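You operate a simulated robot arm through the tools that you are given. There is no shell and no other tool. Be economical: measure what you need, move in short steps, check, and stop when the job is done.

The job below is to be done with a simulated robot arm. You get a single attempt, and the scene is never put back.

TASK
Play Lisquena Evenings from the start on the monitor, volume at 4.
Fine: deck and monitor on; rewind to 000 before you press play.

The check looks at the end state, three seconds after you hand in, the way a careful person would. Anything else that was tipped, shoved, dropped, spilled or broken makes it a failure.

THE ROBOT
A 7-joint arm with a two-finger parallel gripper, fixed in place. Base frame: the origin is at the foot of the arm, x ahead of it, y to its left, z up; the work surface is at about z = 0.772. Units: m, degrees, N and s.
With the tool pointing down near the work surface it reaches from about 0.36 to 0.78 m from the base axis. Its first joint turns from -166.0 to 166.0 degrees. Payload 3.91 kg.
The tool frame sits at the grasp point between the pads (the TCP): z along the fingers, y along the line on which they close. The tips reach 0.03 m beyond it. The gripper opens to 0.11 m. The fingers are 0.02 m wide and 0.01 m thick; the gripper's body (0.048 by 0.112 m) begins 0.055 m behind the TCP.
Orientation is that of the tool frame in the base frame, as a unit quaternion [w, x, y, z]. With the fingers straight down and closing along the base's y, the tool's x points along the base's -x, its y along +y and its z along -z.

THE INTERFACE
- The arm moves only by the tool step_arm. Its argument "commands" is a list of rows, each an object (a shift or turn left out is 0, a gripper value left out holds the last) with "linear": the shift along the base's x, y, z in m, a list of three; "rotation": the turn, a rotation vector about the base's x, y, z in degrees, a list of three. In form: [{"linear": [tx, ty, tz], "rotation": [ax, ay, az]}, ...]. A call has 1 to 10 rows; each row shifts and turns the commanded pose from where the row before left it. "jaw" is the gripper command, from -1 (fully open) to 1 (shut), values between in proportion, set as the call begins (left out, the last holds). Rows are played at 5 a second. More than 0.05 m and 8.6 degrees between two rows, or a gripper value outside its range, and nothing of the call is played. Where a pose cannot be reached the arm comes as near as it can. A force on the tool above 40 N (or 10 N above the force at the start of the call, whichever is more), or a blocked arm, ends the call early, and 0.2 s more pass. Each finger travels about 0.153 m/s and halts on what it meets, pressing with about 35 N; the grip force reading is that of the motor and also rises with nothing between the fingers. The clock runs only during rows and for 0.2 s after the last one: add rows that do not move to give the fingers time. The reply holds the time, the measured pose of the TCP, the force on the tool along the base axes, the opening and the grip force, in the units named above and with some noise, and new pictures: "show" is both (left out), scene, wrist or none.
- Cameras (640 x 400 px; columns grow to the right, rows downward): "scene" is fixed at [0.0487, 0.5222, 1.4156]; the picture's right is [-0.50, -0.87, 0.00], its down [-0.39, 0.22, -0.89] and it looks along [0.77, -0.44, -0.45] (base axes); focal length 327 px, centre (320, 200). "wrist" rides on the gripper at [-0.036, 0, -0.057] in the tool frame; the picture's right is [0.00, -1.00, 0.00], its down [0.97, 0.00, -0.24] and it looks along [0.24, 0.00, 0.97] (tool axes); focal length 218 px, centre (320, 200). There is no depth. A picture from a camera that has moved, and an enlarged one, comes with that camera's place and axes in the base frame and with its lens. The place of the scene camera against the robot may be out by one fixed shift of up to 0.025 m in any direction.
- slide_trunk(by): slides the trunk up (or, below 0, down) by that many m; the arm rides with it, the base frame stays. It gives what a move gives, with no picture.
- enlarge(camera, box): a new picture of the part [left, top, right, bottom] of that camera's present view, enlarged. The clock stands still meanwhile.
- job_done(): hands the job in; it is judged then, once.

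Go step by step. Nothing tells you positions but the pictures and the camera data: compare them with the known pose of the tool, close in by small moves and look again before you grip or let go. The budget is 120 turns and 150 pictures, counting those below and the enlarged ones. Unless the task says otherwise, let go and move clear before handing in, and close with one line.

The tools are called after "Request:" as a command line: name --argument value ..., lists and objects as JSON in quotes. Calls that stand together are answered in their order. step_arm: Moves the arm, as the interface text tells. Its arguments: {"type":"object","properties":{"commands":{"type":"array","items":{"type":"object","properties":{"linear":{"type":"array","items":{"type":"number"}},"rotation":{"type":"array","items":{"type":"number"}}}}},"jaw":{"type":"number"},"show":{"type":"string","enum":["both","scene","wrist","none"]}},"required":["commands"]} The other tools are called the same way: slide_trunk (by) slides the trunk up or down; enlarge (camera, box) takes an enlarged picture of a part of a camera's view; job_done () hands the job in.

At the start:

```text
t: 0.0
tool_pos: [0.4549, 0.1199, 1.2464]
ee_rot: [0.0, 0.001, 1.0, 0.0]
ft_force: [-0.3, 0.1, 0.7]
opening: 0.1098
finger_force: 0.0
trunk travel left (down, up): [-0.5, 0.11]
```

scene: 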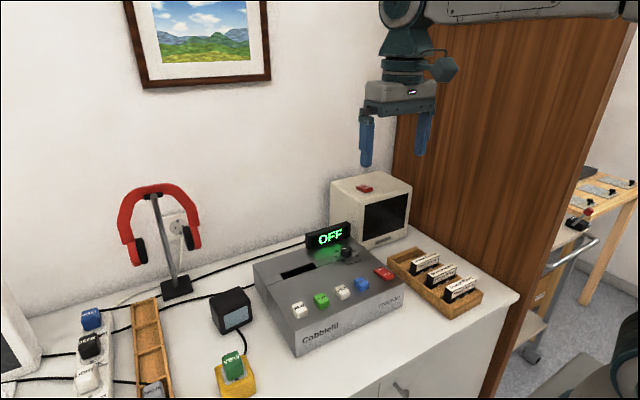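
wrist: 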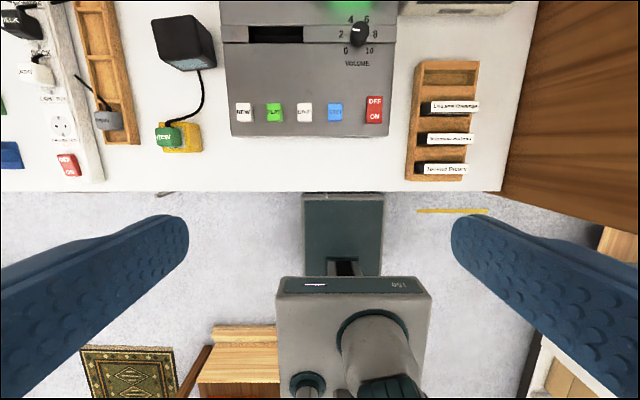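

I see a cassette deck with buttons and a volume knob, a monitor behind it, a rack of three cassettes, and a power strip with plugs at the left. I'll enlarge the parts to read labels.

Request:
enlarge --camera "wrist" --box '[220, 0, 400, 140]'

Request:
enlarge --camera "wrist" --box '[400, 50, 500, 190]'

Request:
enlarge --camera "wrist" --box '[0, 0, 220, 200]'

Request:
enlarge --camera "scene" --box '[240, 160, 500, 360]'

Request:
enlarge --camera "scene" --box '[0, 200, 260, 400]'

```text
2.86 times, centred on (310, 70) of wrist
camera zoom: at [0.4905, 0.1196, 1.3039], right [0.0, -1.0, 0.0], down [-0.97, 0.0, 0.24], along [-0.24, 0.0, -0.97], focal length 624 px, centre (349, 571)
```

zoom: 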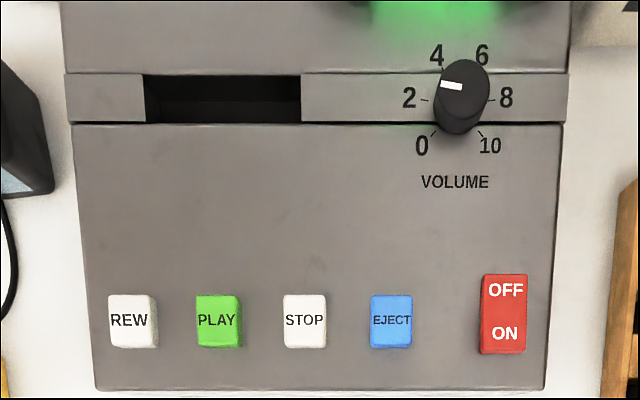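

```text
2.86 times, centred on (450, 120) of wrist
camera zoom: at [0.4905, 0.1196, 1.3039], right [0.0, -1.0, 0.0], down [-0.97, 0.0, 0.24], along [-0.24, 0.0, -0.97], focal length 624 px, centre (-51, 429)
```

zoom: 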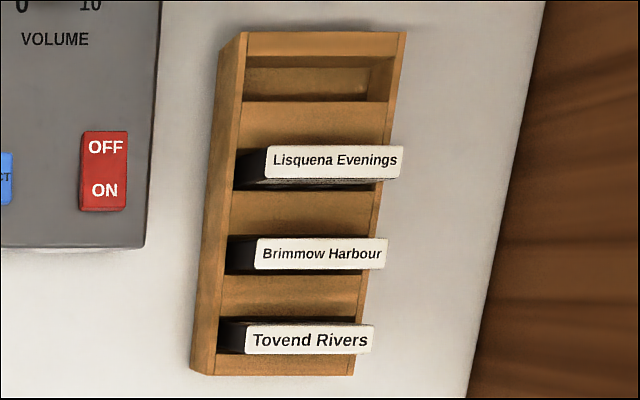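

```text
2.00 times, centred on (110, 100) of wrist
camera zoom: at [0.4905, 0.1196, 1.3039], right [0.0, -1.0, 0.0], down [-0.97, 0.0, 0.24], along [-0.24, 0.0, -0.97], focal length 436 px, centre (740, 400)
```

zoom: 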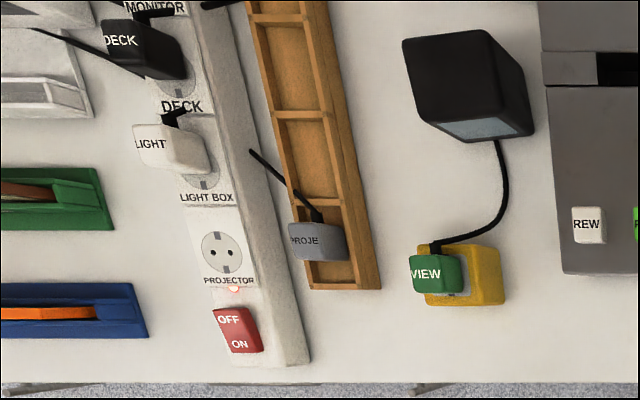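

```text
2.00 times, centred on (370, 260) of scene
camera zoom: at [0.0487, 0.5222, 1.4156], right [-0.5, -0.87, 0.0], down [-0.39, 0.22, -0.89], along [0.77, -0.44, -0.45], focal length 655 px, centre (220, 80)
```

zoom: 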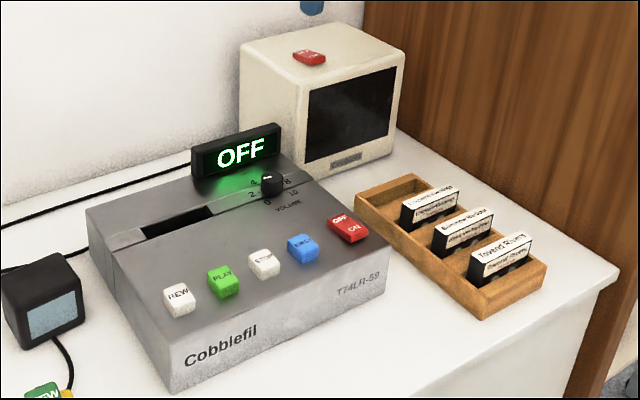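

```text
2.00 times, centred on (130, 300) of scene
camera zoom: at [0.0487, 0.5222, 1.4156], right [-0.5, -0.87, 0.0], down [-0.39, 0.22, -0.89], along [0.77, -0.44, -0.45], focal length 655 px, centre (700, 0)
```

zoom: 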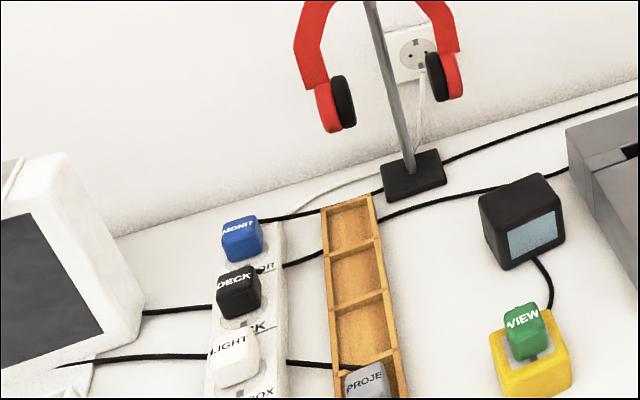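

The plugs are in their matching sockets and the strip seems live. I'll move the camera over the deck for a closer, second view to triangulate heights.

Request:
step_arm --commands '[{"linear": [0.035, 0.012, -0.025]}, {"linear": [0.035, 0.012, -0.025]}, {"linear": [0.035, 0.012, -0.025]}, {"linear": [0.035, 0.012, -0.025]}, {"linear": [0, 0, 0]}, {"linear": [0, 0, 0]}]' --show "wrist"

Request:
enlarge --camera "wrist" --box '[180, 80, 440, 300]'

```text
t: 1.4
tool_pos: [0.5936, 0.1664, 1.1434]
ee_rot: [0.0, 0.0, 1.0, 0.0]
ft_force: [-0.2, 0.1, 0.6]
opening: 0.1101
finger_force: 0.1
trunk travel left (down, up): [-0.5, 0.11]
camera wrist: at [0.6297, 0.1674, 1.2017], right [0.0, -1.0, 0.0], down [-0.97, 0.0, 0.24], along [-0.24, 0.0, -0.97], focal length 218 px, centre (320, 200)
```

wrist: 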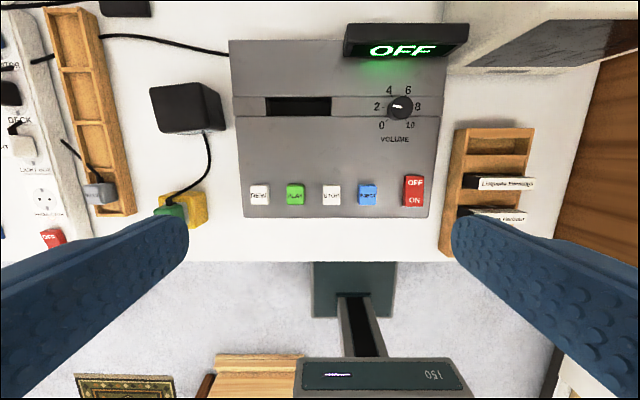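

```text
1.82 times, centred on (310, 190) of wrist
camera zoom: at [0.6297, 0.1674, 1.2017], right [0.0, -1.0, 0.0], down [-0.97, 0.0, 0.24], along [-0.24, 0.0, -0.97], focal length 397 px, centre (338, 218)
```

zoom: 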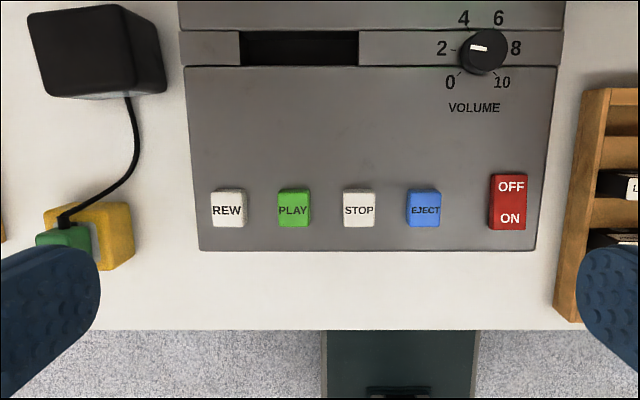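

Triangulated: deck buttons lie around x=0.552, z≈0.86 (REW y=0.265), rocker at (0.558, 0.015), knob (0.683, 0.055, 0.879), slot (0.688, 0.200). I'll shut the fingers and go above the deck's ON half.

Request:
step_arm --commands '[{"linear": [-0.0081, -0.0255, -0.0339]}, {"linear": [-0.0081, -0.0255, -0.0339]}, {"linear": [-0.0081, -0.0255, -0.0339]}, {"linear": [-0.0081, -0.0255, -0.0339]}, {"linear": [-0.0081, -0.0255, -0.0339]}, {"linear": [-0.0081, -0.0255, -0.0339]}, {}, {}]' --jaw 1

Request:
enlarge --camera "wrist" --box '[220, 60, 420, 260]'

```text
t: 3.2
tool_pos: [0.5454, 0.0156, 0.94]
ee_rot: [-0.001, 0.0, 1.0, 0.0]
ft_force: [1.2, -0.4, -0.1]
opening: 0.0
finger_force: 34.8
trunk travel left (down, up): [-0.5, 0.11]
camera wrist: at [0.5812, 0.015, 0.9978], right [0.0, -1.0, 0.0], down [-0.97, 0.0, 0.24], along [-0.24, 0.0, -0.97], focal length 218 px, centre (320, 200)
```

scene: 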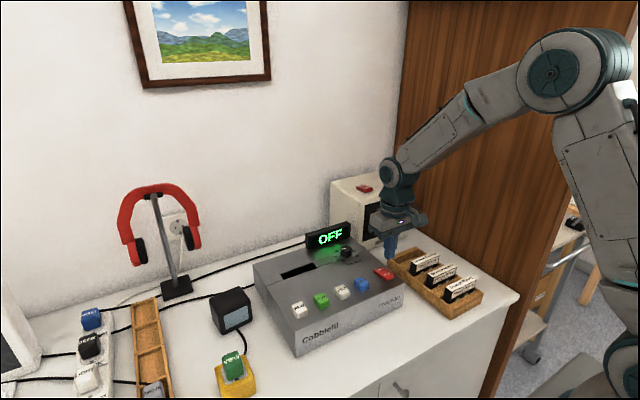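
wrist: 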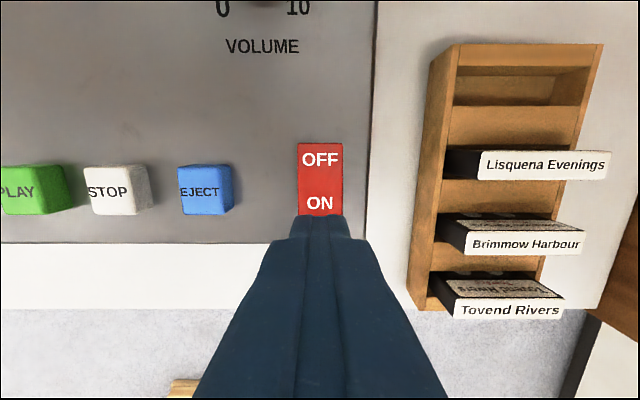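

```text
2.00 times, centred on (320, 160) of wrist
camera zoom: at [0.5812, 0.015, 0.9978], right [0.0, -1.0, 0.0], down [-0.97, 0.0, 0.24], along [-0.24, 0.0, -0.97], focal length 436 px, centre (320, 280)
```

zoom: 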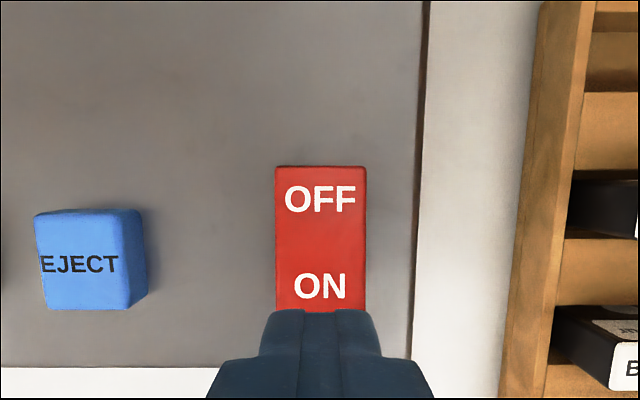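

The closed fingertips are lined up with the ON half. Now I press down in small steps.

Request:
step_arm --commands '[{"linear": [-0.001, -0.001, -0.03]}, {"linear": [0, 0, -0.015]}, {"linear": [0, 0, -0.005]}, {"linear": [0, 0, -0.005]}, {"linear": [0, 0, -0.003]}, {}]' --show "both"

```text
t: 4.6
tool_pos: [0.5443, 0.0154, 0.8852]
ee_rot: [0.002, 0.0, 1.0, 0.0]
ft_force: [-2.9, 0.0, 25.8]
opening: 0.0
finger_force: 34.5
trunk travel left (down, up): [-0.5, 0.11]
camera wrist: at [0.5801, 0.0132, 0.9446], right [0.0, -1.0, 0.0], down [-0.97, 0.0, 0.24], along [-0.24, 0.0, -0.97], focal length 218 px, centre (320, 200)
```

scene: 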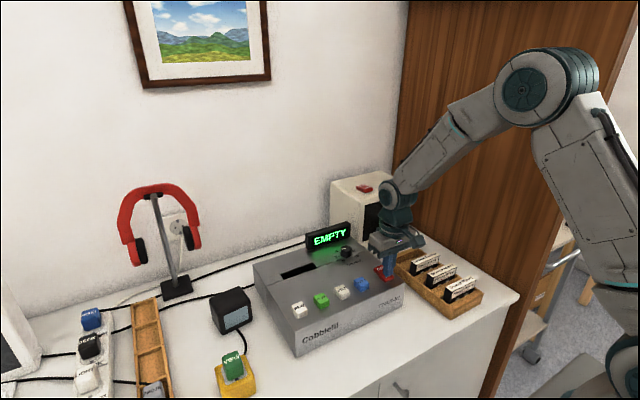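
wrist: 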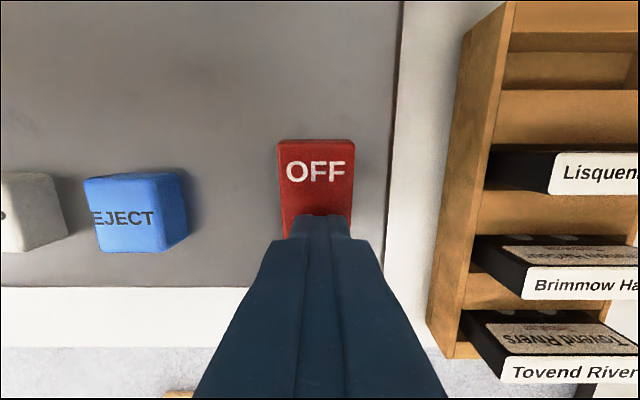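

The display now reads EMPTY, so the deck is on. I'll rise and look at the monitor's switch.

Request:
step_arm --commands '[{"linear": [0, 0, 0.045]}, {"linear": [0, 0, 0.05]}, {"linear": [0, 0, 0.05]}, {"linear": [0, 0, 0.05]}, {"linear": [0, 0, 0.05]}, {"linear": [0.035, -0.01, 0.02]}, {"linear": [0.035, -0.01, 0.02]}, {"linear": [0.02, -0.01, 0]}, {}]' --show "wrist"

Request:
enlarge --camera "wrist" --box '[220, 0, 480, 162]'

```text
t: 6.6
tool_pos: [0.6356, -0.0173, 1.1673]
ee_rot: [0.0, 0.0, 1.0, 0.0]
ft_force: [0.6, 0.2, 0.1]
opening: 0.0
finger_force: 35.2
trunk travel left (down, up): [-0.5, 0.11]
camera wrist: at [0.6716, -0.0173, 1.2253], right [0.0, -1.0, 0.0], down [-0.97, 0.0, 0.24], along [-0.24, 0.0, -0.97], focal length 218 px, centre (320, 200)
```

wrist: 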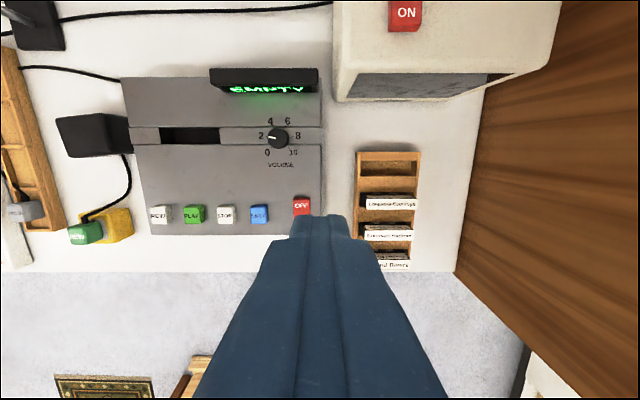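

```text
2.46 times, centred on (350, 81) of wrist
camera zoom: at [0.6716, -0.0173, 1.2253], right [0.0, -1.0, 0.0], down [-0.97, 0.0, 0.24], along [-0.24, 0.0, -0.97], focal length 537 px, centre (246, 493)
```

zoom: 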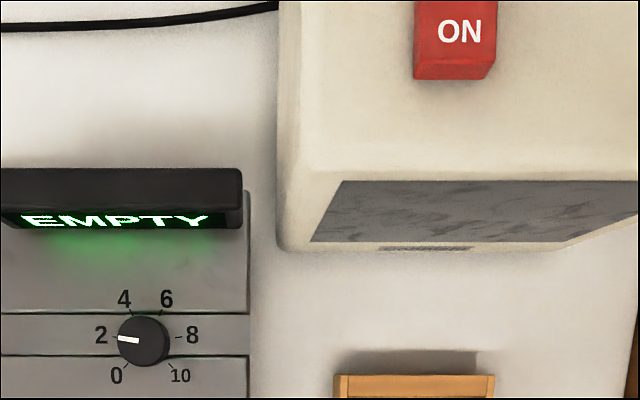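

The monitor's switch top is about (0.80, -0.104, 0.97), near the reach limit. I'll approach above it and look.

Request:
step_arm --commands '[{"linear": [0.0289, -0.0173, -0.0214]}, {"linear": [0.0289, -0.0173, -0.0214]}, {"linear": [0.0289, -0.0173, -0.0214]}, {"linear": [0.0289, -0.0173, -0.0214]}, {"linear": [0.0289, -0.0173, -0.0214]}, {}, {}]'

Request:
enlarge --camera "scene" --box '[310, 140, 440, 240]'

```text
t: 8.2
tool_pos: [0.7574, -0.0948, 1.0575]
ee_rot: [0.0, 0.0, 1.0, 0.001]
ft_force: [-1.0, 0.6, 1.5]
opening: 0.0
finger_force: 35.2
out of reach, approached as far as the arm can: row 5
trunk travel left (down, up): [-0.5, 0.11]
camera wrist: at [0.7934, -0.0959, 1.1148], right [0.0, -1.0, 0.0], down [-0.97, 0.0, 0.24], along [-0.24, 0.0, -0.97], focal length 218 px, centre (320, 200)
```

scene: 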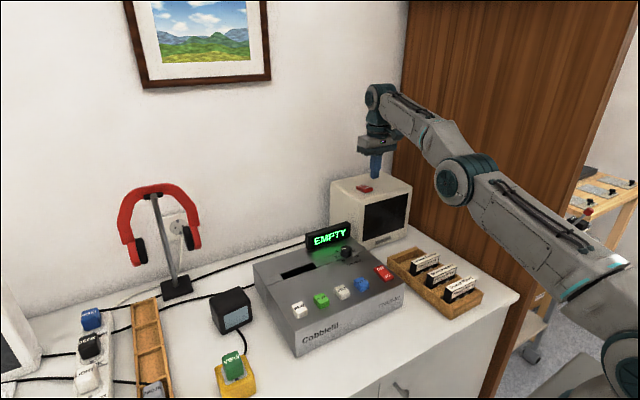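
wrist: 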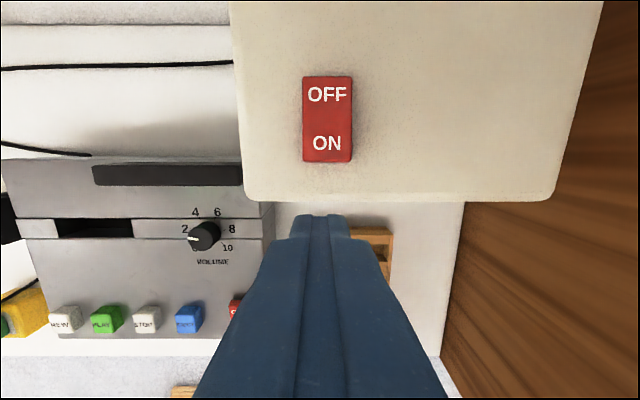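

```text
4.00 times, centred on (375, 190) of scene
camera zoom: at [0.0487, 0.5222, 1.4156], right [-0.5, -0.87, 0.0], down [-0.39, 0.22, -0.89], along [0.77, -0.44, -0.45], focal length 1310 px, centre (100, 240)
```

zoom: 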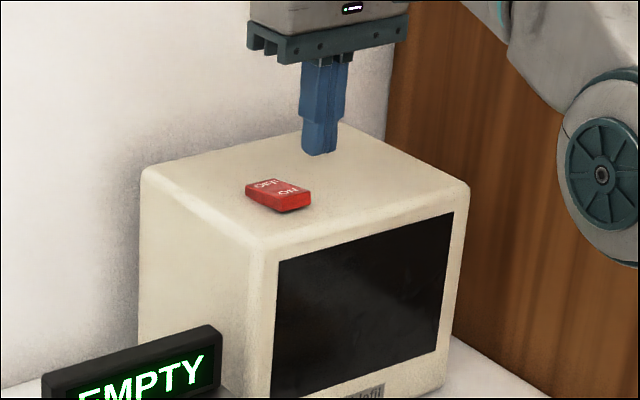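

ON half now triangulates at (0.795, -0.100, 0.981), slightly out of straight-down reach. I'll tilt the fingers forward by 24° for more reach.

Request:
step_arm --commands '[{"linear": [0, 0, 0.005], "rotation": [0, -8, 0]}, {"linear": [0, 0, 0.005], "rotation": [0, -8, 0]}, {"rotation": [0, -8, 0]}, {}, {}]' --show "wrist"

```text
t: 9.4
tool_pos: [0.8327, -0.1066, 1.0906]
ee_rot: [0.209, 0.0, 0.978, 0.0]
ft_force: [-0.5, -0.5, 0.1]
opening: 0.0
finger_force: 34.8
out of reach, approached as far as the arm can: row 1, 2, 3
trunk travel left (down, up): [-0.5, 0.11]
camera wrist: at [0.8412, -0.1069, 1.1586], right [0.0, -1.0, 0.0], down [-0.98, 0.0, -0.17], along [0.17, 0.0, -0.98], focal length 218 px, centre (320, 200)
```

wrist: 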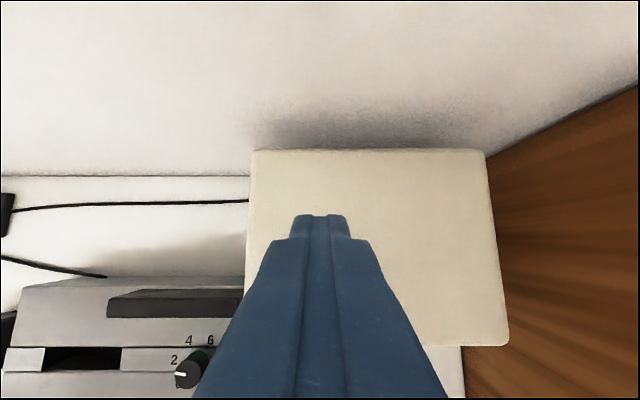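

The arm overshot forward to (0.833, -0.107, 1.091). I'll back off and check the pose.

Request:
step_arm --commands '[{"linear": [-0.02, 0.003, 0]}, {"linear": [-0.02, 0.003, 0]}, {}, {}]' --show "none"

```text
t: 10.4
tool_pos: [0.8289, -0.1065, 1.0976]
ee_rot: [0.207, 0.0, 0.978, 0.0]
ft_force: [0.6, -0.9, 0.3]
opening: 0.0
finger_force: 34.5
out of reach, approached as far as the arm can: row 1, 2
trunk travel left (down, up): [-0.5, 0.11]
```

Still reported as out of reach; I keep backing off.

Request:
step_arm --commands '[{"linear": [-0.02, 0, 0]}, {"linear": [-0.02, 0, 0]}, {"linear": [-0.02, 0, 0]}, {}, {}]' --show "none"

```text
t: 11.6
tool_pos: [0.8266, -0.1104, 1.1065]
ee_rot: [0.207, 0.0, 0.978, -0.001]
ft_force: [-1.0, 0.2, -0.8]
opening: 0.0
finger_force: 35.5
out of reach, approached as far as the arm can: row 1, 2, 3
trunk travel left (down, up): [-0.5, 0.11]
```

The solver seems bound by a joint limit with that tilt. I'll undo the tilt at a safe height and then consider the trunk.

Request:
step_arm --commands '[{"linear": [0, 0, 0.02], "rotation": [0, 8, 0]}, {"linear": [0, 0, 0.02], "rotation": [0, 8, 0]}, {"rotation": [0, 8, 0]}, {}, {}, {}]' --show "scene"

```text
t: 13.0
tool_pos: [0.7458, -0.1059, 1.1183]
ee_rot: [0.035, 0.0, 0.999, 0.0]
ft_force: [0.6, -0.2, 0.2]
opening: 0.0
finger_force: 34.9
out of reach, approached as far as the arm can: row 1, 2, 3
trunk travel left (down, up): [-0.5, 0.11]
```

scene: 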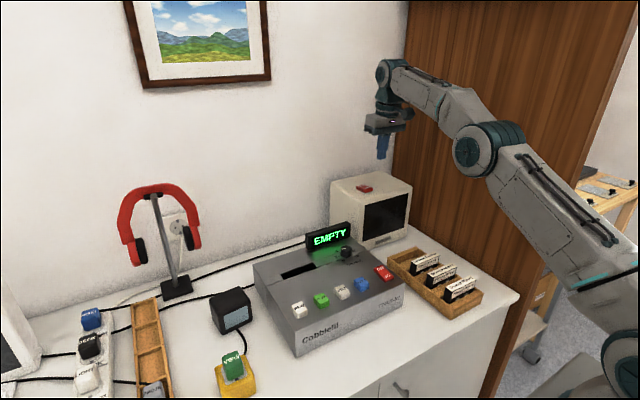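

The shoulder sits well below the wrist, so raising the trunk should lengthen the reach at this height.

Request:
slide_trunk --by 0.11

Request:
step_arm --commands '[{"linear": [0, 0, -0.03]}, {"linear": [0, 0, -0.03]}, {"linear": [0, 0, -0.03]}, {}, {}]' --show "none"

```text
t: 14.4
tool_pos: [0.7466, -0.1061, 1.2278]
ee_rot: [0.034, 0.001, 0.999, 0.0]
ft_force: [-0.6, 0.2, 0.4]
opening: 0.0003
finger_force: 35.3
trunk travel left (down, up): [-0.61, 0.0]
```

```text
t: 15.6
tool_pos: [0.7481, -0.1063, 1.1376]
ee_rot: [0.035, 0.0, 0.999, 0.0]
ft_force: [-0.3, 0.6, 1.1]
opening: 0.0
finger_force: 34.8
trunk travel left (down, up): [-0.61, 0.0]
```

Reach is restored. I'll move above the ON half.

Request:
step_arm --commands '[{"linear": [0.0215, 0.003, -0.03]}, {"linear": [0.0215, 0.003, -0.03]}, {"linear": [0, 0, -0.02]}, {}, {}]'

Request:
enlarge --camera "scene" --box '[310, 140, 440, 240]'

```text
t: 16.8
tool_pos: [0.7882, -0.0986, 1.0563]
ee_rot: [0.035, 0.0, 0.999, 0.0]
ft_force: [-0.9, -0.2, 0.7]
opening: 0.0
finger_force: 35.0
trunk travel left (down, up): [-0.61, 0.0]
camera wrist: at [0.8203, -0.0996, 1.1168], right [0.0, -1.0, 0.0], down [-0.99, 0.0, 0.17], along [-0.17, 0.0, -0.99], focal length 218 px, centre (320, 200)
```

scene: 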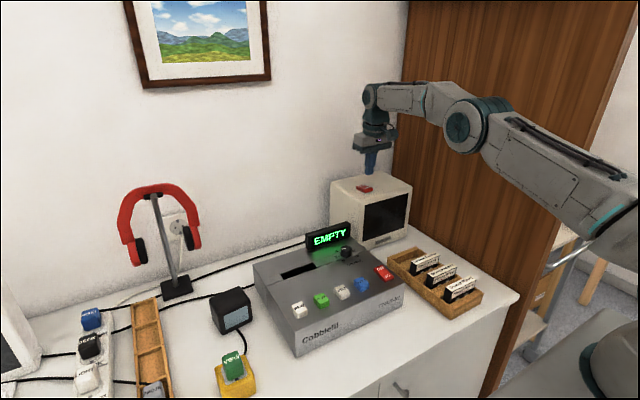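
wrist: 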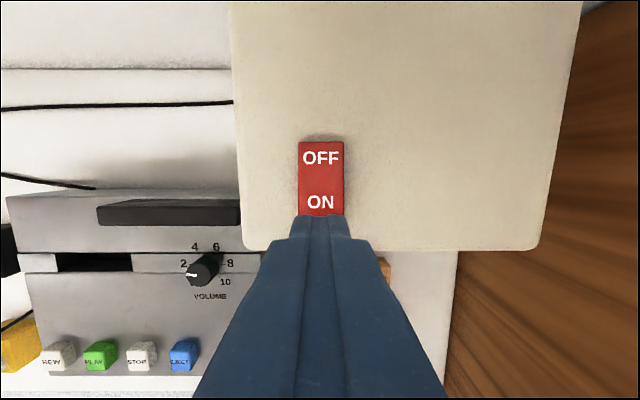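

```text
4.00 times, centred on (375, 190) of scene
camera zoom: at [0.0487, 0.5222, 1.4156], right [-0.5, -0.87, 0.0], down [-0.39, 0.22, -0.89], along [0.77, -0.44, -0.45], focal length 1310 px, centre (100, 240)
```

zoom: 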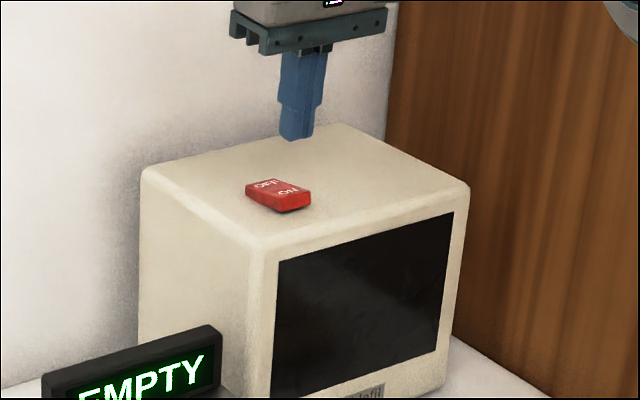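

Aligned with ON. Pressing down in small steps.

Request:
step_arm --commands '[{"linear": [0.003, -0.001, -0.03]}, {"linear": [0, 0, -0.01]}, {"linear": [0, 0, -0.005]}, {"linear": [0, 0, -0.005]}, {"linear": [0, 0, -0.004]}, {}]' --show "scene"

Request:
enlarge --camera "scene" --box '[310, 140, 440, 240]'

```text
t: 18.2
tool_pos: [0.7919, -0.0988, 1.0049]
ee_rot: [0.037, 0.0, 0.999, 0.0]
ft_force: [0.1, -0.2, 8.7]
opening: 0.0001
finger_force: 35.9
trunk travel left (down, up): [-0.61, 0.0]
```

scene: 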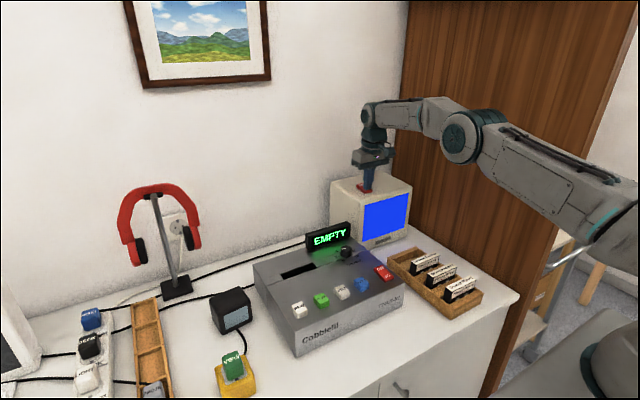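

```text
4.00 times, centred on (375, 190) of scene
camera zoom: at [0.0487, 0.5222, 1.4156], right [-0.5, -0.87, 0.0], down [-0.39, 0.22, -0.89], along [0.77, -0.44, -0.45], focal length 1310 px, centre (100, 240)
```

zoom: 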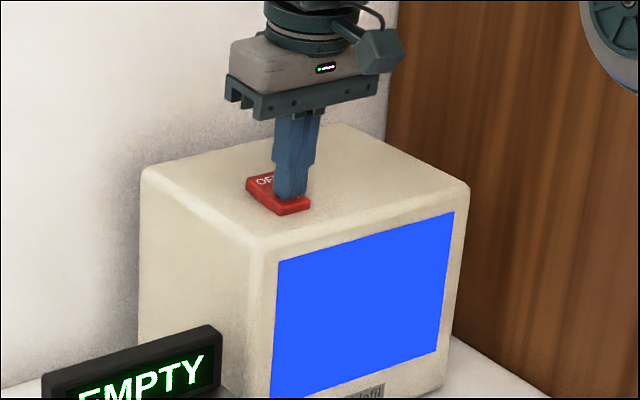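

The monitor is on (blue screen). Next I retreat up and back over the rack, levelling the tool and turning it 90° so the fingers close along x, and open the jaw.

Request:
step_arm --commands '[{"linear": [0, 0, 0.05]}, {"linear": [0, 0, 0.05], "rotation": [0, 4, 0]}, {"linear": [-0.037, -0.007, 0], "rotation": [0, 0, 8.2]}, {"linear": [-0.037, -0.007, 0], "rotation": [0, 0, 8.2]}, {"linear": [-0.037, -0.007, 0], "rotation": [0, 0, 8.2]}, {"linear": [-0.037, -0.007, 0], "rotation": [0, 0, 8.2]}, {"linear": [-0.037, -0.007, 0], "rotation": [0, 0, 8.2]}, {"linear": [-0.037, -0.007, 0], "rotation": [0, 0, 8.2]}, {"rotation": [0, 0, 8.2]}, {"rotation": [0, 0, 8.2]}]' --show "none"

Request:
step_arm --commands '[{"rotation": [0, 0, 8.2]}, {"rotation": [0, 0, 8.2]}, {"rotation": [0, 0, 8]}, {}, {}]' --jaw -0.2

```text
t: 20.4
tool_pos: [0.5438, -0.1354, 1.0995]
ee_rot: [0.0, -0.542, 0.841, -0.001]
ft_force: [-1.1, -0.5, 0.4]
opening: 0.0
finger_force: 34.9
out of reach, approached as far as the arm can: row 2
trunk travel left (down, up): [-0.61, 0.0]
```

```text
t: 21.6
tool_pos: [0.5453, -0.1342, 1.0992]
ee_rot: [0.0, -0.707, 0.708, 0.0]
ft_force: [-0.7, -0.9, -0.9]
opening: 0.0661
finger_force: 0.0
trunk travel left (down, up): [-0.61, 0.0]
camera wrist: at [0.5438, -0.0989, 1.1575], right [1.0, 0.0, 0.0], down [0.0, -0.97, 0.24], along [0.0, -0.24, -0.97], focal length 218 px, centre (320, 200)
```

scene: 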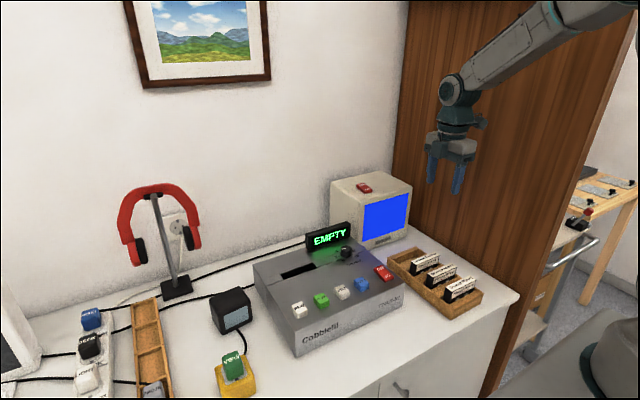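
wrist: 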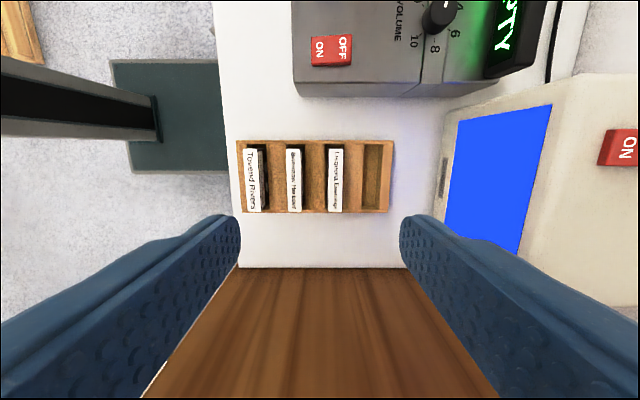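

Request:
enlarge --camera "wrist" --box '[225, 125, 405, 225]'

Request:
enlarge --camera "scene" --box '[380, 230, 500, 330]'

```text
3.56 times, centred on (315, 175) of wrist
camera zoom: at [0.5438, -0.0989, 1.1575], right [1.0, 0.0, 0.0], down [0.0, -0.97, 0.24], along [0.0, -0.24, -0.97], focal length 776 px, centre (338, 289)
```

zoom: 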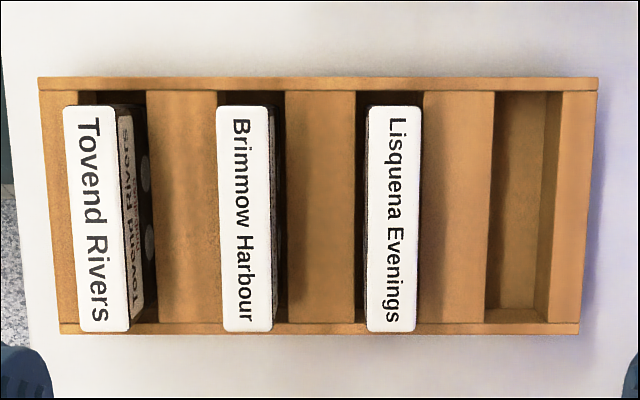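

```text
4.00 times, centred on (440, 280) of scene
camera zoom: at [0.0487, 0.5222, 1.4156], right [-0.5, -0.87, 0.0], down [-0.39, 0.22, -0.89], along [0.77, -0.44, -0.45], focal length 1310 px, centre (-160, -120)
```

zoom: 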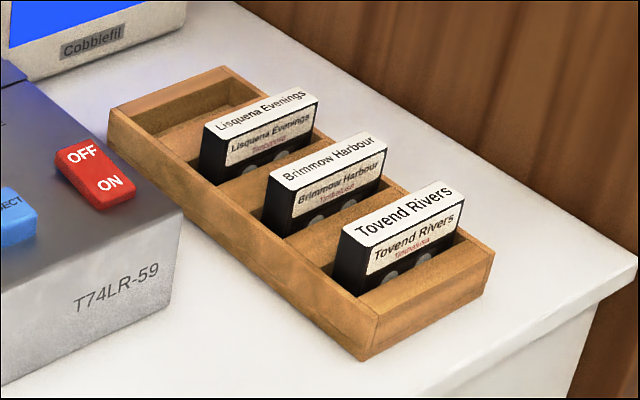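

Cassettes stand upright; Lisquena Evenings' top is at about (0.567, -0.148, 0.839), thickness 0.02 along x. I'll go above it with the jaw opened 0.045 and re-check.

Request:
step_arm --commands '[{"linear": [0.0108, -0.0069, -0.04]}, {"linear": [0.0109, -0.0069, -0.04]}, {"linear": [0, 0, -0.04]}, {"linear": [0, 0, -0.04]}, {"linear": [0, 0, -0.035]}, {}, {}]' --jaw 0.18

Request:
enlarge --camera "scene" --box '[370, 200, 490, 300]'

```text
t: 23.2
tool_pos: [0.5646, -0.1474, 0.9039]
ee_rot: [0.001, -0.707, 0.707, 0.0]
ft_force: [0.7, -0.7, 0.2]
opening: 0.0452
finger_force: 0.0
trunk travel left (down, up): [-0.61, 0.0]
camera wrist: at [0.5653, -0.1122, 0.9628], right [1.0, 0.0, 0.0], down [0.0, -0.97, 0.24], along [0.0, -0.24, -0.97], focal length 218 px, centre (320, 200)
```

scene: 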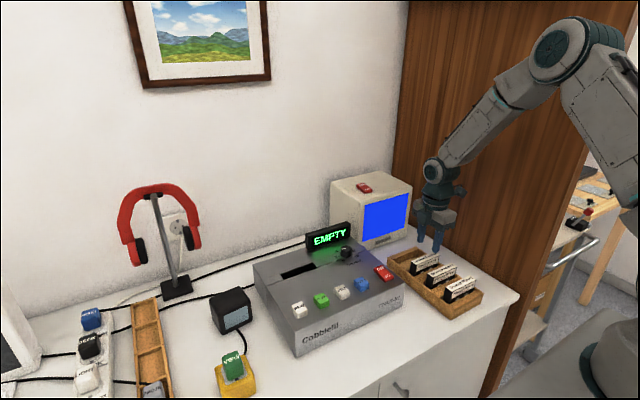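
wrist: 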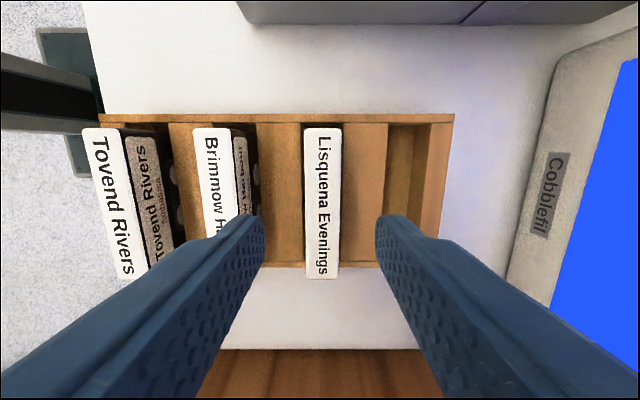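

```text
4.00 times, centred on (430, 250) of scene
camera zoom: at [0.0487, 0.5222, 1.4156], right [-0.5, -0.87, 0.0], down [-0.39, 0.22, -0.89], along [0.77, -0.44, -0.45], focal length 1310 px, centre (-120, 0)
```

zoom: 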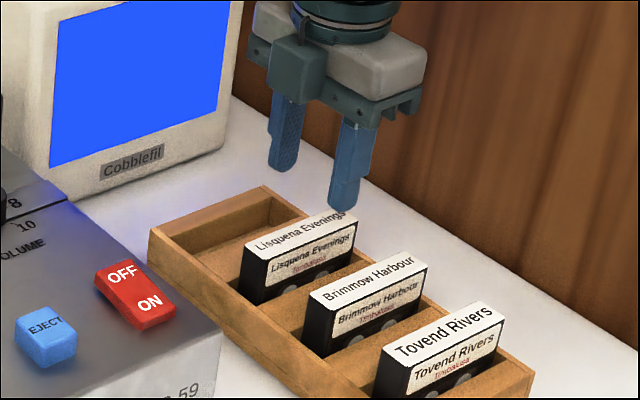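

Centred to within 2–3 mm. I'll correct, descend to finger tips ≈0.816, and grip.

Request:
step_arm --commands '[{"linear": [0.002, 0.002, -0.03]}, {"linear": [0, 0, -0.018]}, {"linear": [0, 0, -0.01]}, {}]' --show "none"

Request:
step_arm --commands '[{}, {}, {}, {}]' --jaw 1

```text
t: 24.2
tool_pos: [0.5685, -0.1456, 0.8463]
ee_rot: [0.0, 0.707, -0.707, 0.0]
ft_force: [-0.3, -0.2, 0.0]
opening: 0.0449
finger_force: 0.1
trunk travel left (down, up): [-0.61, 0.0]
```

```text
t: 25.2
tool_pos: [0.568, -0.1454, 0.8459]
ee_rot: [0.0, -0.707, 0.707, 0.0]
ft_force: [-0.6, -0.1, -0.5]
opening: 0.0211
finger_force: 35.4
trunk travel left (down, up): [-0.61, 0.0]
camera wrist: at [0.5676, -0.1103, 0.9046], right [1.0, 0.0, 0.0], down [0.0, -0.97, 0.24], along [0.0, -0.24, -0.97], focal length 218 px, centre (320, 200)
```

scene: 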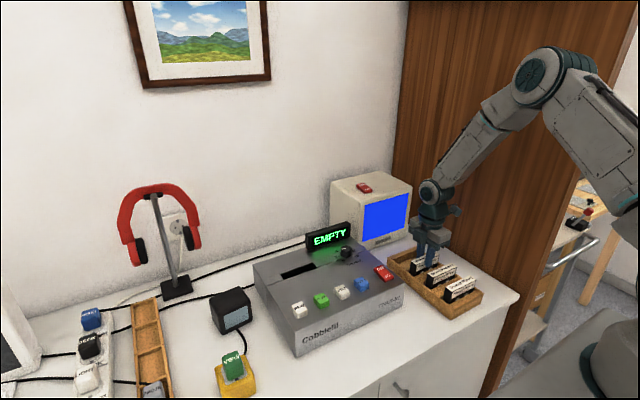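
wrist: 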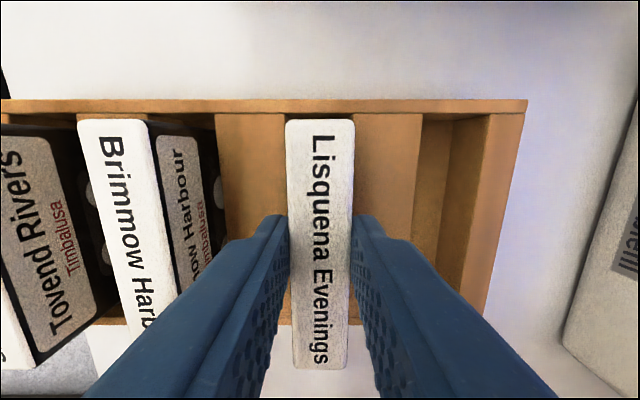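

Cassette gripped (opening 0.021). I'll lift it straight up and move near the slot to view it.

Request:
step_arm --commands '[{"linear": [0, 0, 0.046]}, {"linear": [0, 0, 0.046]}, {"linear": [0, 0, 0.046]}, {"linear": [0, 0, 0.046]}, {"linear": [0.024, 0.042, 0]}, {"linear": [0.024, 0.042, 0]}, {"linear": [0.024, 0.042, 0]}, {"linear": [0.024, 0.042, 0]}, {"linear": [0.024, 0.042, 0]}, {}]'

Request:
enlarge --camera "wrist" --box '[220, 0, 420, 200]'

```text
t: 27.4
tool_pos: [0.6889, 0.0611, 1.029]
ee_rot: [0.001, -0.707, 0.707, 0.0]
ft_force: [0.0, -0.6, -0.3]
opening: 0.0211
finger_force: 35.3
trunk travel left (down, up): [-0.61, 0.0]
camera wrist: at [0.6895, 0.0976, 1.0876], right [1.0, 0.0, 0.0], down [0.0, -0.97, 0.24], along [0.0, -0.24, -0.97], focal length 218 px, centre (320, 200)
```

scene: 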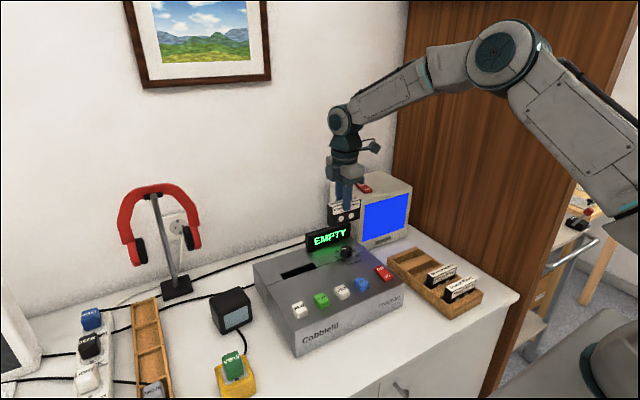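
wrist: 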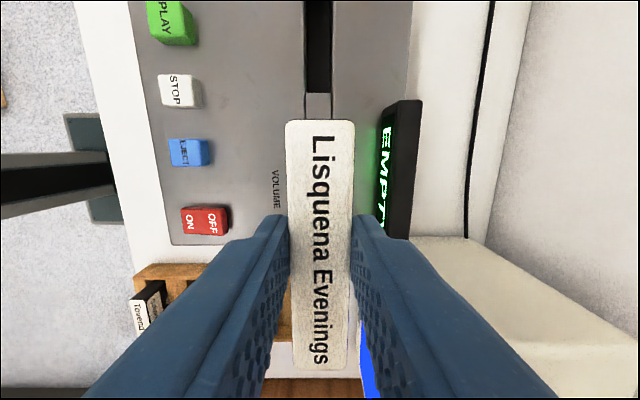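

```text
2.00 times, centred on (320, 100) of wrist
camera zoom: at [0.6895, 0.0976, 1.0876], right [1.0, 0.0, 0.0], down [0.0, -0.97, 0.24], along [0.0, -0.24, -0.97], focal length 436 px, centre (320, 400)
```

zoom: 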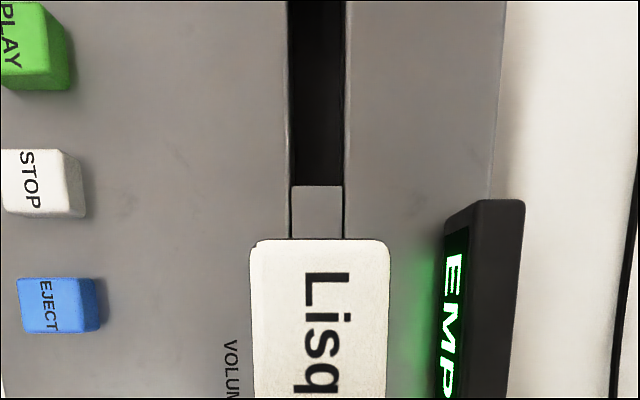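

Slot measured: x centre 0.688 (width 0.0275), y from 0.151 to 0.250. I'll move the cassette over it and lower partway.

Request:
step_arm --commands '[{"linear": [-0.0015, 0.047, 0]}, {"linear": [0, 0.047, 0]}, {"linear": [0, 0.048, 0]}, {"linear": [0, 0, -0.04]}, {"linear": [0, 0, -0.04]}, {}, {}]'

Request:
enlarge --camera "wrist" --box '[220, 60, 420, 260]'

Request:
enlarge --camera "scene" --box '[240, 190, 370, 290]'

```text
t: 29.0
tool_pos: [0.6867, 0.2051, 0.9507]
ee_rot: [0.0, -0.706, 0.708, 0.0]
ft_force: [-0.6, 1.0, -0.5]
opening: 0.0211
finger_force: 35.2
trunk travel left (down, up): [-0.61, 0.0]
camera wrist: at [0.6876, 0.2401, 1.0082], right [1.0, 0.0, 0.0], down [0.0, -0.97, 0.24], along [0.0, -0.24, -0.97], focal length 218 px, centre (320, 200)
```

scene: 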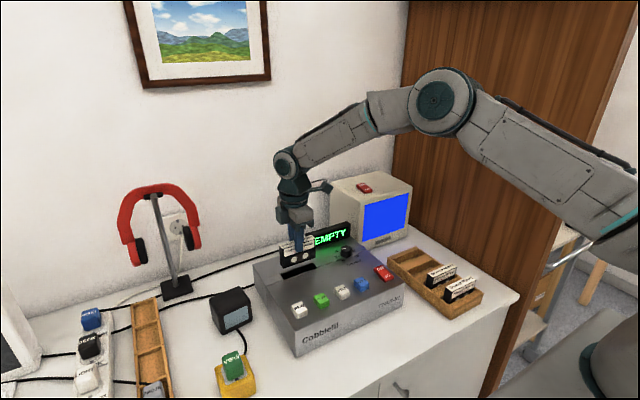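
wrist: 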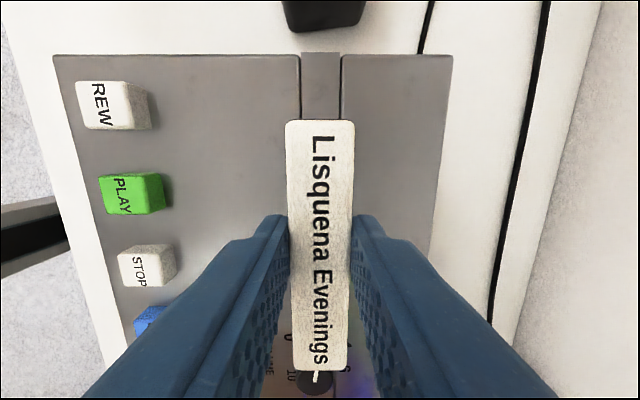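

```text
2.00 times, centred on (320, 160) of wrist
camera zoom: at [0.6876, 0.2401, 1.0082], right [1.0, 0.0, 0.0], down [0.0, -0.97, 0.24], along [0.0, -0.24, -0.97], focal length 436 px, centre (320, 280)
```

zoom: 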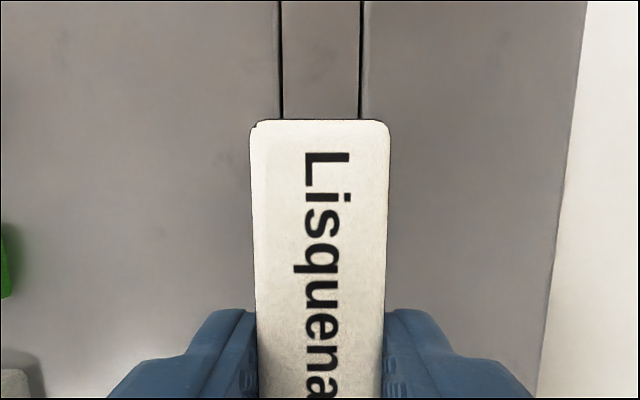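

```text
4.00 times, centred on (305, 240) of scene
camera zoom: at [0.0487, 0.5222, 1.4156], right [-0.5, -0.87, 0.0], down [-0.39, 0.22, -0.89], along [0.77, -0.44, -0.45], focal length 1310 px, centre (380, 40)
```

zoom: 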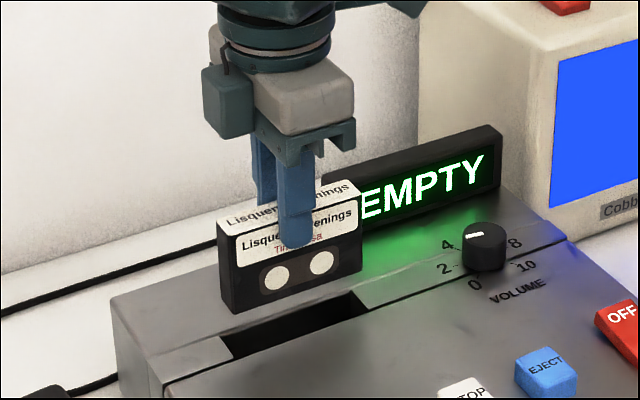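

x is aligned exactly; y shifts −2 mm. Lowering gently.

Request:
step_arm --commands '[{"linear": [0, -0.002, -0.02]}, {"linear": [0, 0, -0.01]}, {"linear": [0, 0, -0.01]}, {}]' --show "none"

Request:
enlarge --camera "scene" --box '[240, 190, 370, 290]'

```text
t: 30.0
tool_pos: [0.687, 0.204, 0.9094]
ee_rot: [0.0, -0.707, 0.708, -0.001]
ft_force: [0.6, -0.5, -1.4]
opening: 0.0211
finger_force: 34.8
trunk travel left (down, up): [-0.61, 0.0]
```

```text
4.00 times, centred on (305, 240) of scene
camera zoom: at [0.0487, 0.5222, 1.4156], right [-0.5, -0.87, 0.0], down [-0.39, 0.22, -0.89], along [0.77, -0.44, -0.45], focal length 1310 px, centre (380, 40)
```

zoom: 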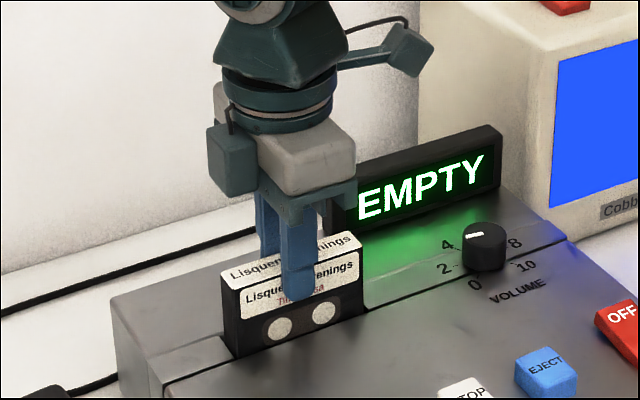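

The cassette bottom is entering the slot without force. Continuing down.

Request:
step_arm --commands '[{"linear": [0, -0.001, -0.008]}, {"linear": [0, 0, -0.006]}, {"linear": [0, 0, -0.005]}, {"linear": [0, 0, -0.003]}, {}]' --show "wrist"

Request:
enlarge --camera "scene" --box '[240, 190, 370, 290]'

```text
t: 31.2
tool_pos: [0.686, 0.2028, 0.8866]
ee_rot: [0.0, 0.707, -0.707, -0.001]
ft_force: [0.3, -0.5, -0.8]
opening: 0.0209
finger_force: 34.8
trunk travel left (down, up): [-0.61, 0.0]
camera wrist: at [0.6866, 0.2382, 0.9456], right [1.0, 0.0, 0.0], down [0.0, -0.97, 0.24], along [0.0, -0.24, -0.97], focal length 218 px, centre (320, 200)
```

wrist: 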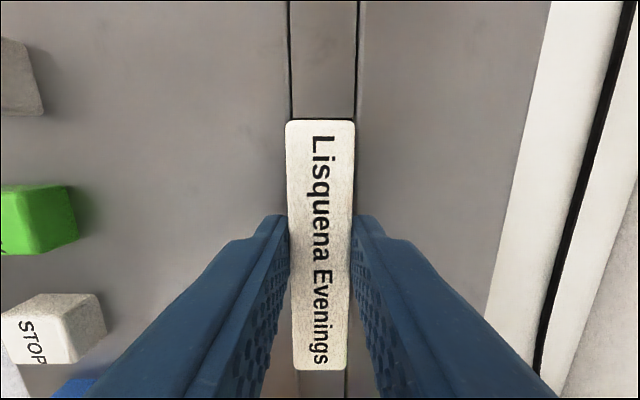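

```text
4.00 times, centred on (305, 240) of scene
camera zoom: at [0.0487, 0.5222, 1.4156], right [-0.5, -0.87, 0.0], down [-0.39, 0.22, -0.89], along [0.77, -0.44, -0.45], focal length 1310 px, centre (380, 40)
```

zoom: 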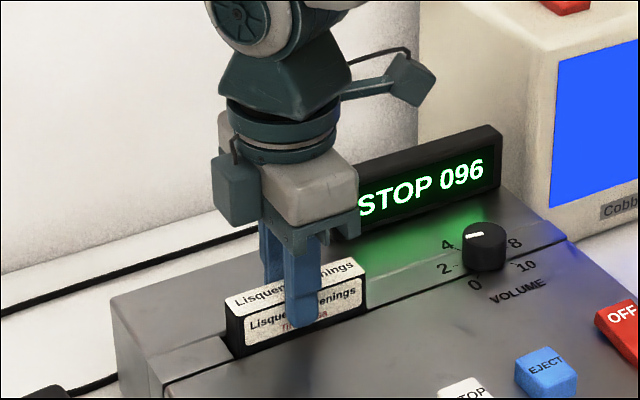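

The deck shows STOP 096, so the tape is recognised and needs rewinding. I'll release and rise.

Request:
step_arm --commands '[{}, {}, {}]' --jaw 0.3 --show "none"

Request:
step_arm --commands '[{"linear": [0, 0, 0.03]}, {"linear": [0, 0, 0.04]}, {"linear": [0, 0, 0.04]}, {}]'

Request:
enlarge --camera "scene" --box '[240, 190, 370, 290]'

```text
t: 32.0
tool_pos: [0.6873, 0.203, 0.8876]
ee_rot: [0.001, 0.707, -0.707, 0.0]
ft_force: [0.8, -0.5, 0.0]
opening: 0.0384
finger_force: 0.1
trunk travel left (down, up): [-0.61, 0.0]
```

```text
t: 33.0
tool_pos: [0.6865, 0.2045, 0.998]
ee_rot: [-0.001, 0.707, -0.707, 0.0]
ft_force: [-0.9, -0.4, -0.6]
opening: 0.0387
finger_force: 0.1
trunk travel left (down, up): [-0.61, 0.0]
camera wrist: at [0.6852, 0.2391, 1.0568], right [1.0, 0.0, 0.0], down [0.0, -0.97, 0.24], along [0.0, -0.24, -0.97], focal length 218 px, centre (320, 200)
```

scene: 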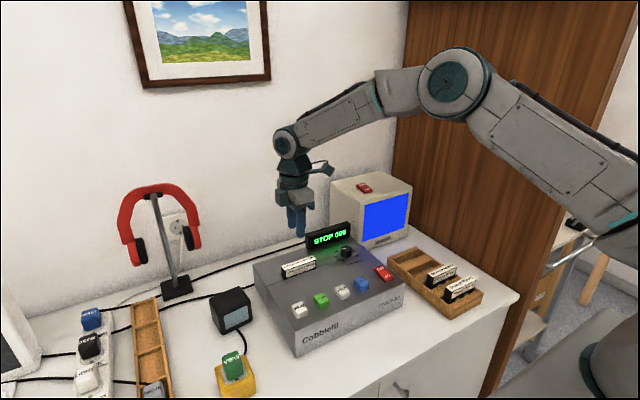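
wrist: 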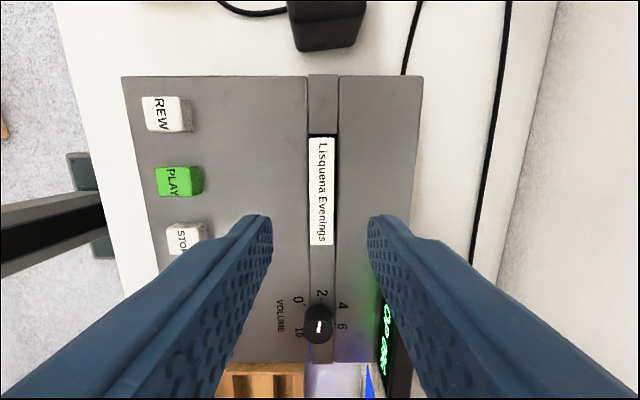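

```text
4.00 times, centred on (305, 240) of scene
camera zoom: at [0.0487, 0.5222, 1.4156], right [-0.5, -0.87, 0.0], down [-0.39, 0.22, -0.89], along [0.77, -0.44, -0.45], focal length 1310 px, centre (380, 40)
```

zoom: 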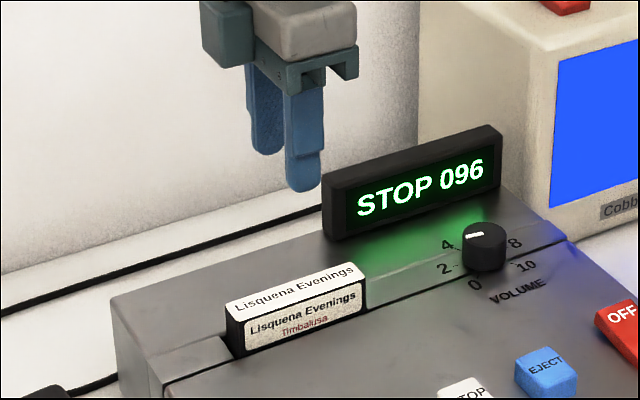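

The cassette is seated. Now to REW at (0.5524, 0.265) with closed fingers.

Request:
step_arm --commands '[{"linear": [-0.0335, 0.0151, -0.01]}, {"linear": [-0.0335, 0.0151, -0.01]}, {"linear": [-0.0335, 0.0151, -0.02]}, {"linear": [-0.0335, 0.0151, -0.028]}, {}, {}]' --jaw 1 --show "wrist"

```text
t: 34.4
tool_pos: [0.5496, 0.2629, 0.9302]
ee_rot: [0.0, -0.707, 0.707, -0.001]
ft_force: [0.1, 0.0, 0.2]
opening: 0.0002
finger_force: 34.9
trunk travel left (down, up): [-0.61, 0.0]
camera wrist: at [0.5501, 0.2993, 0.9887], right [1.0, 0.0, 0.0], down [0.0, -0.97, 0.24], along [0.0, -0.24, -0.97], focal length 218 px, centre (320, 200)
```

wrist: 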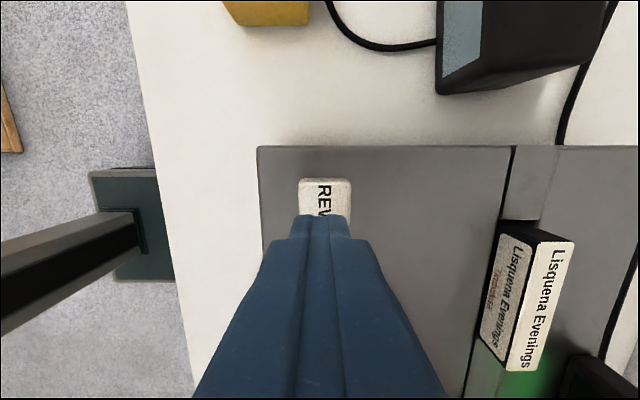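

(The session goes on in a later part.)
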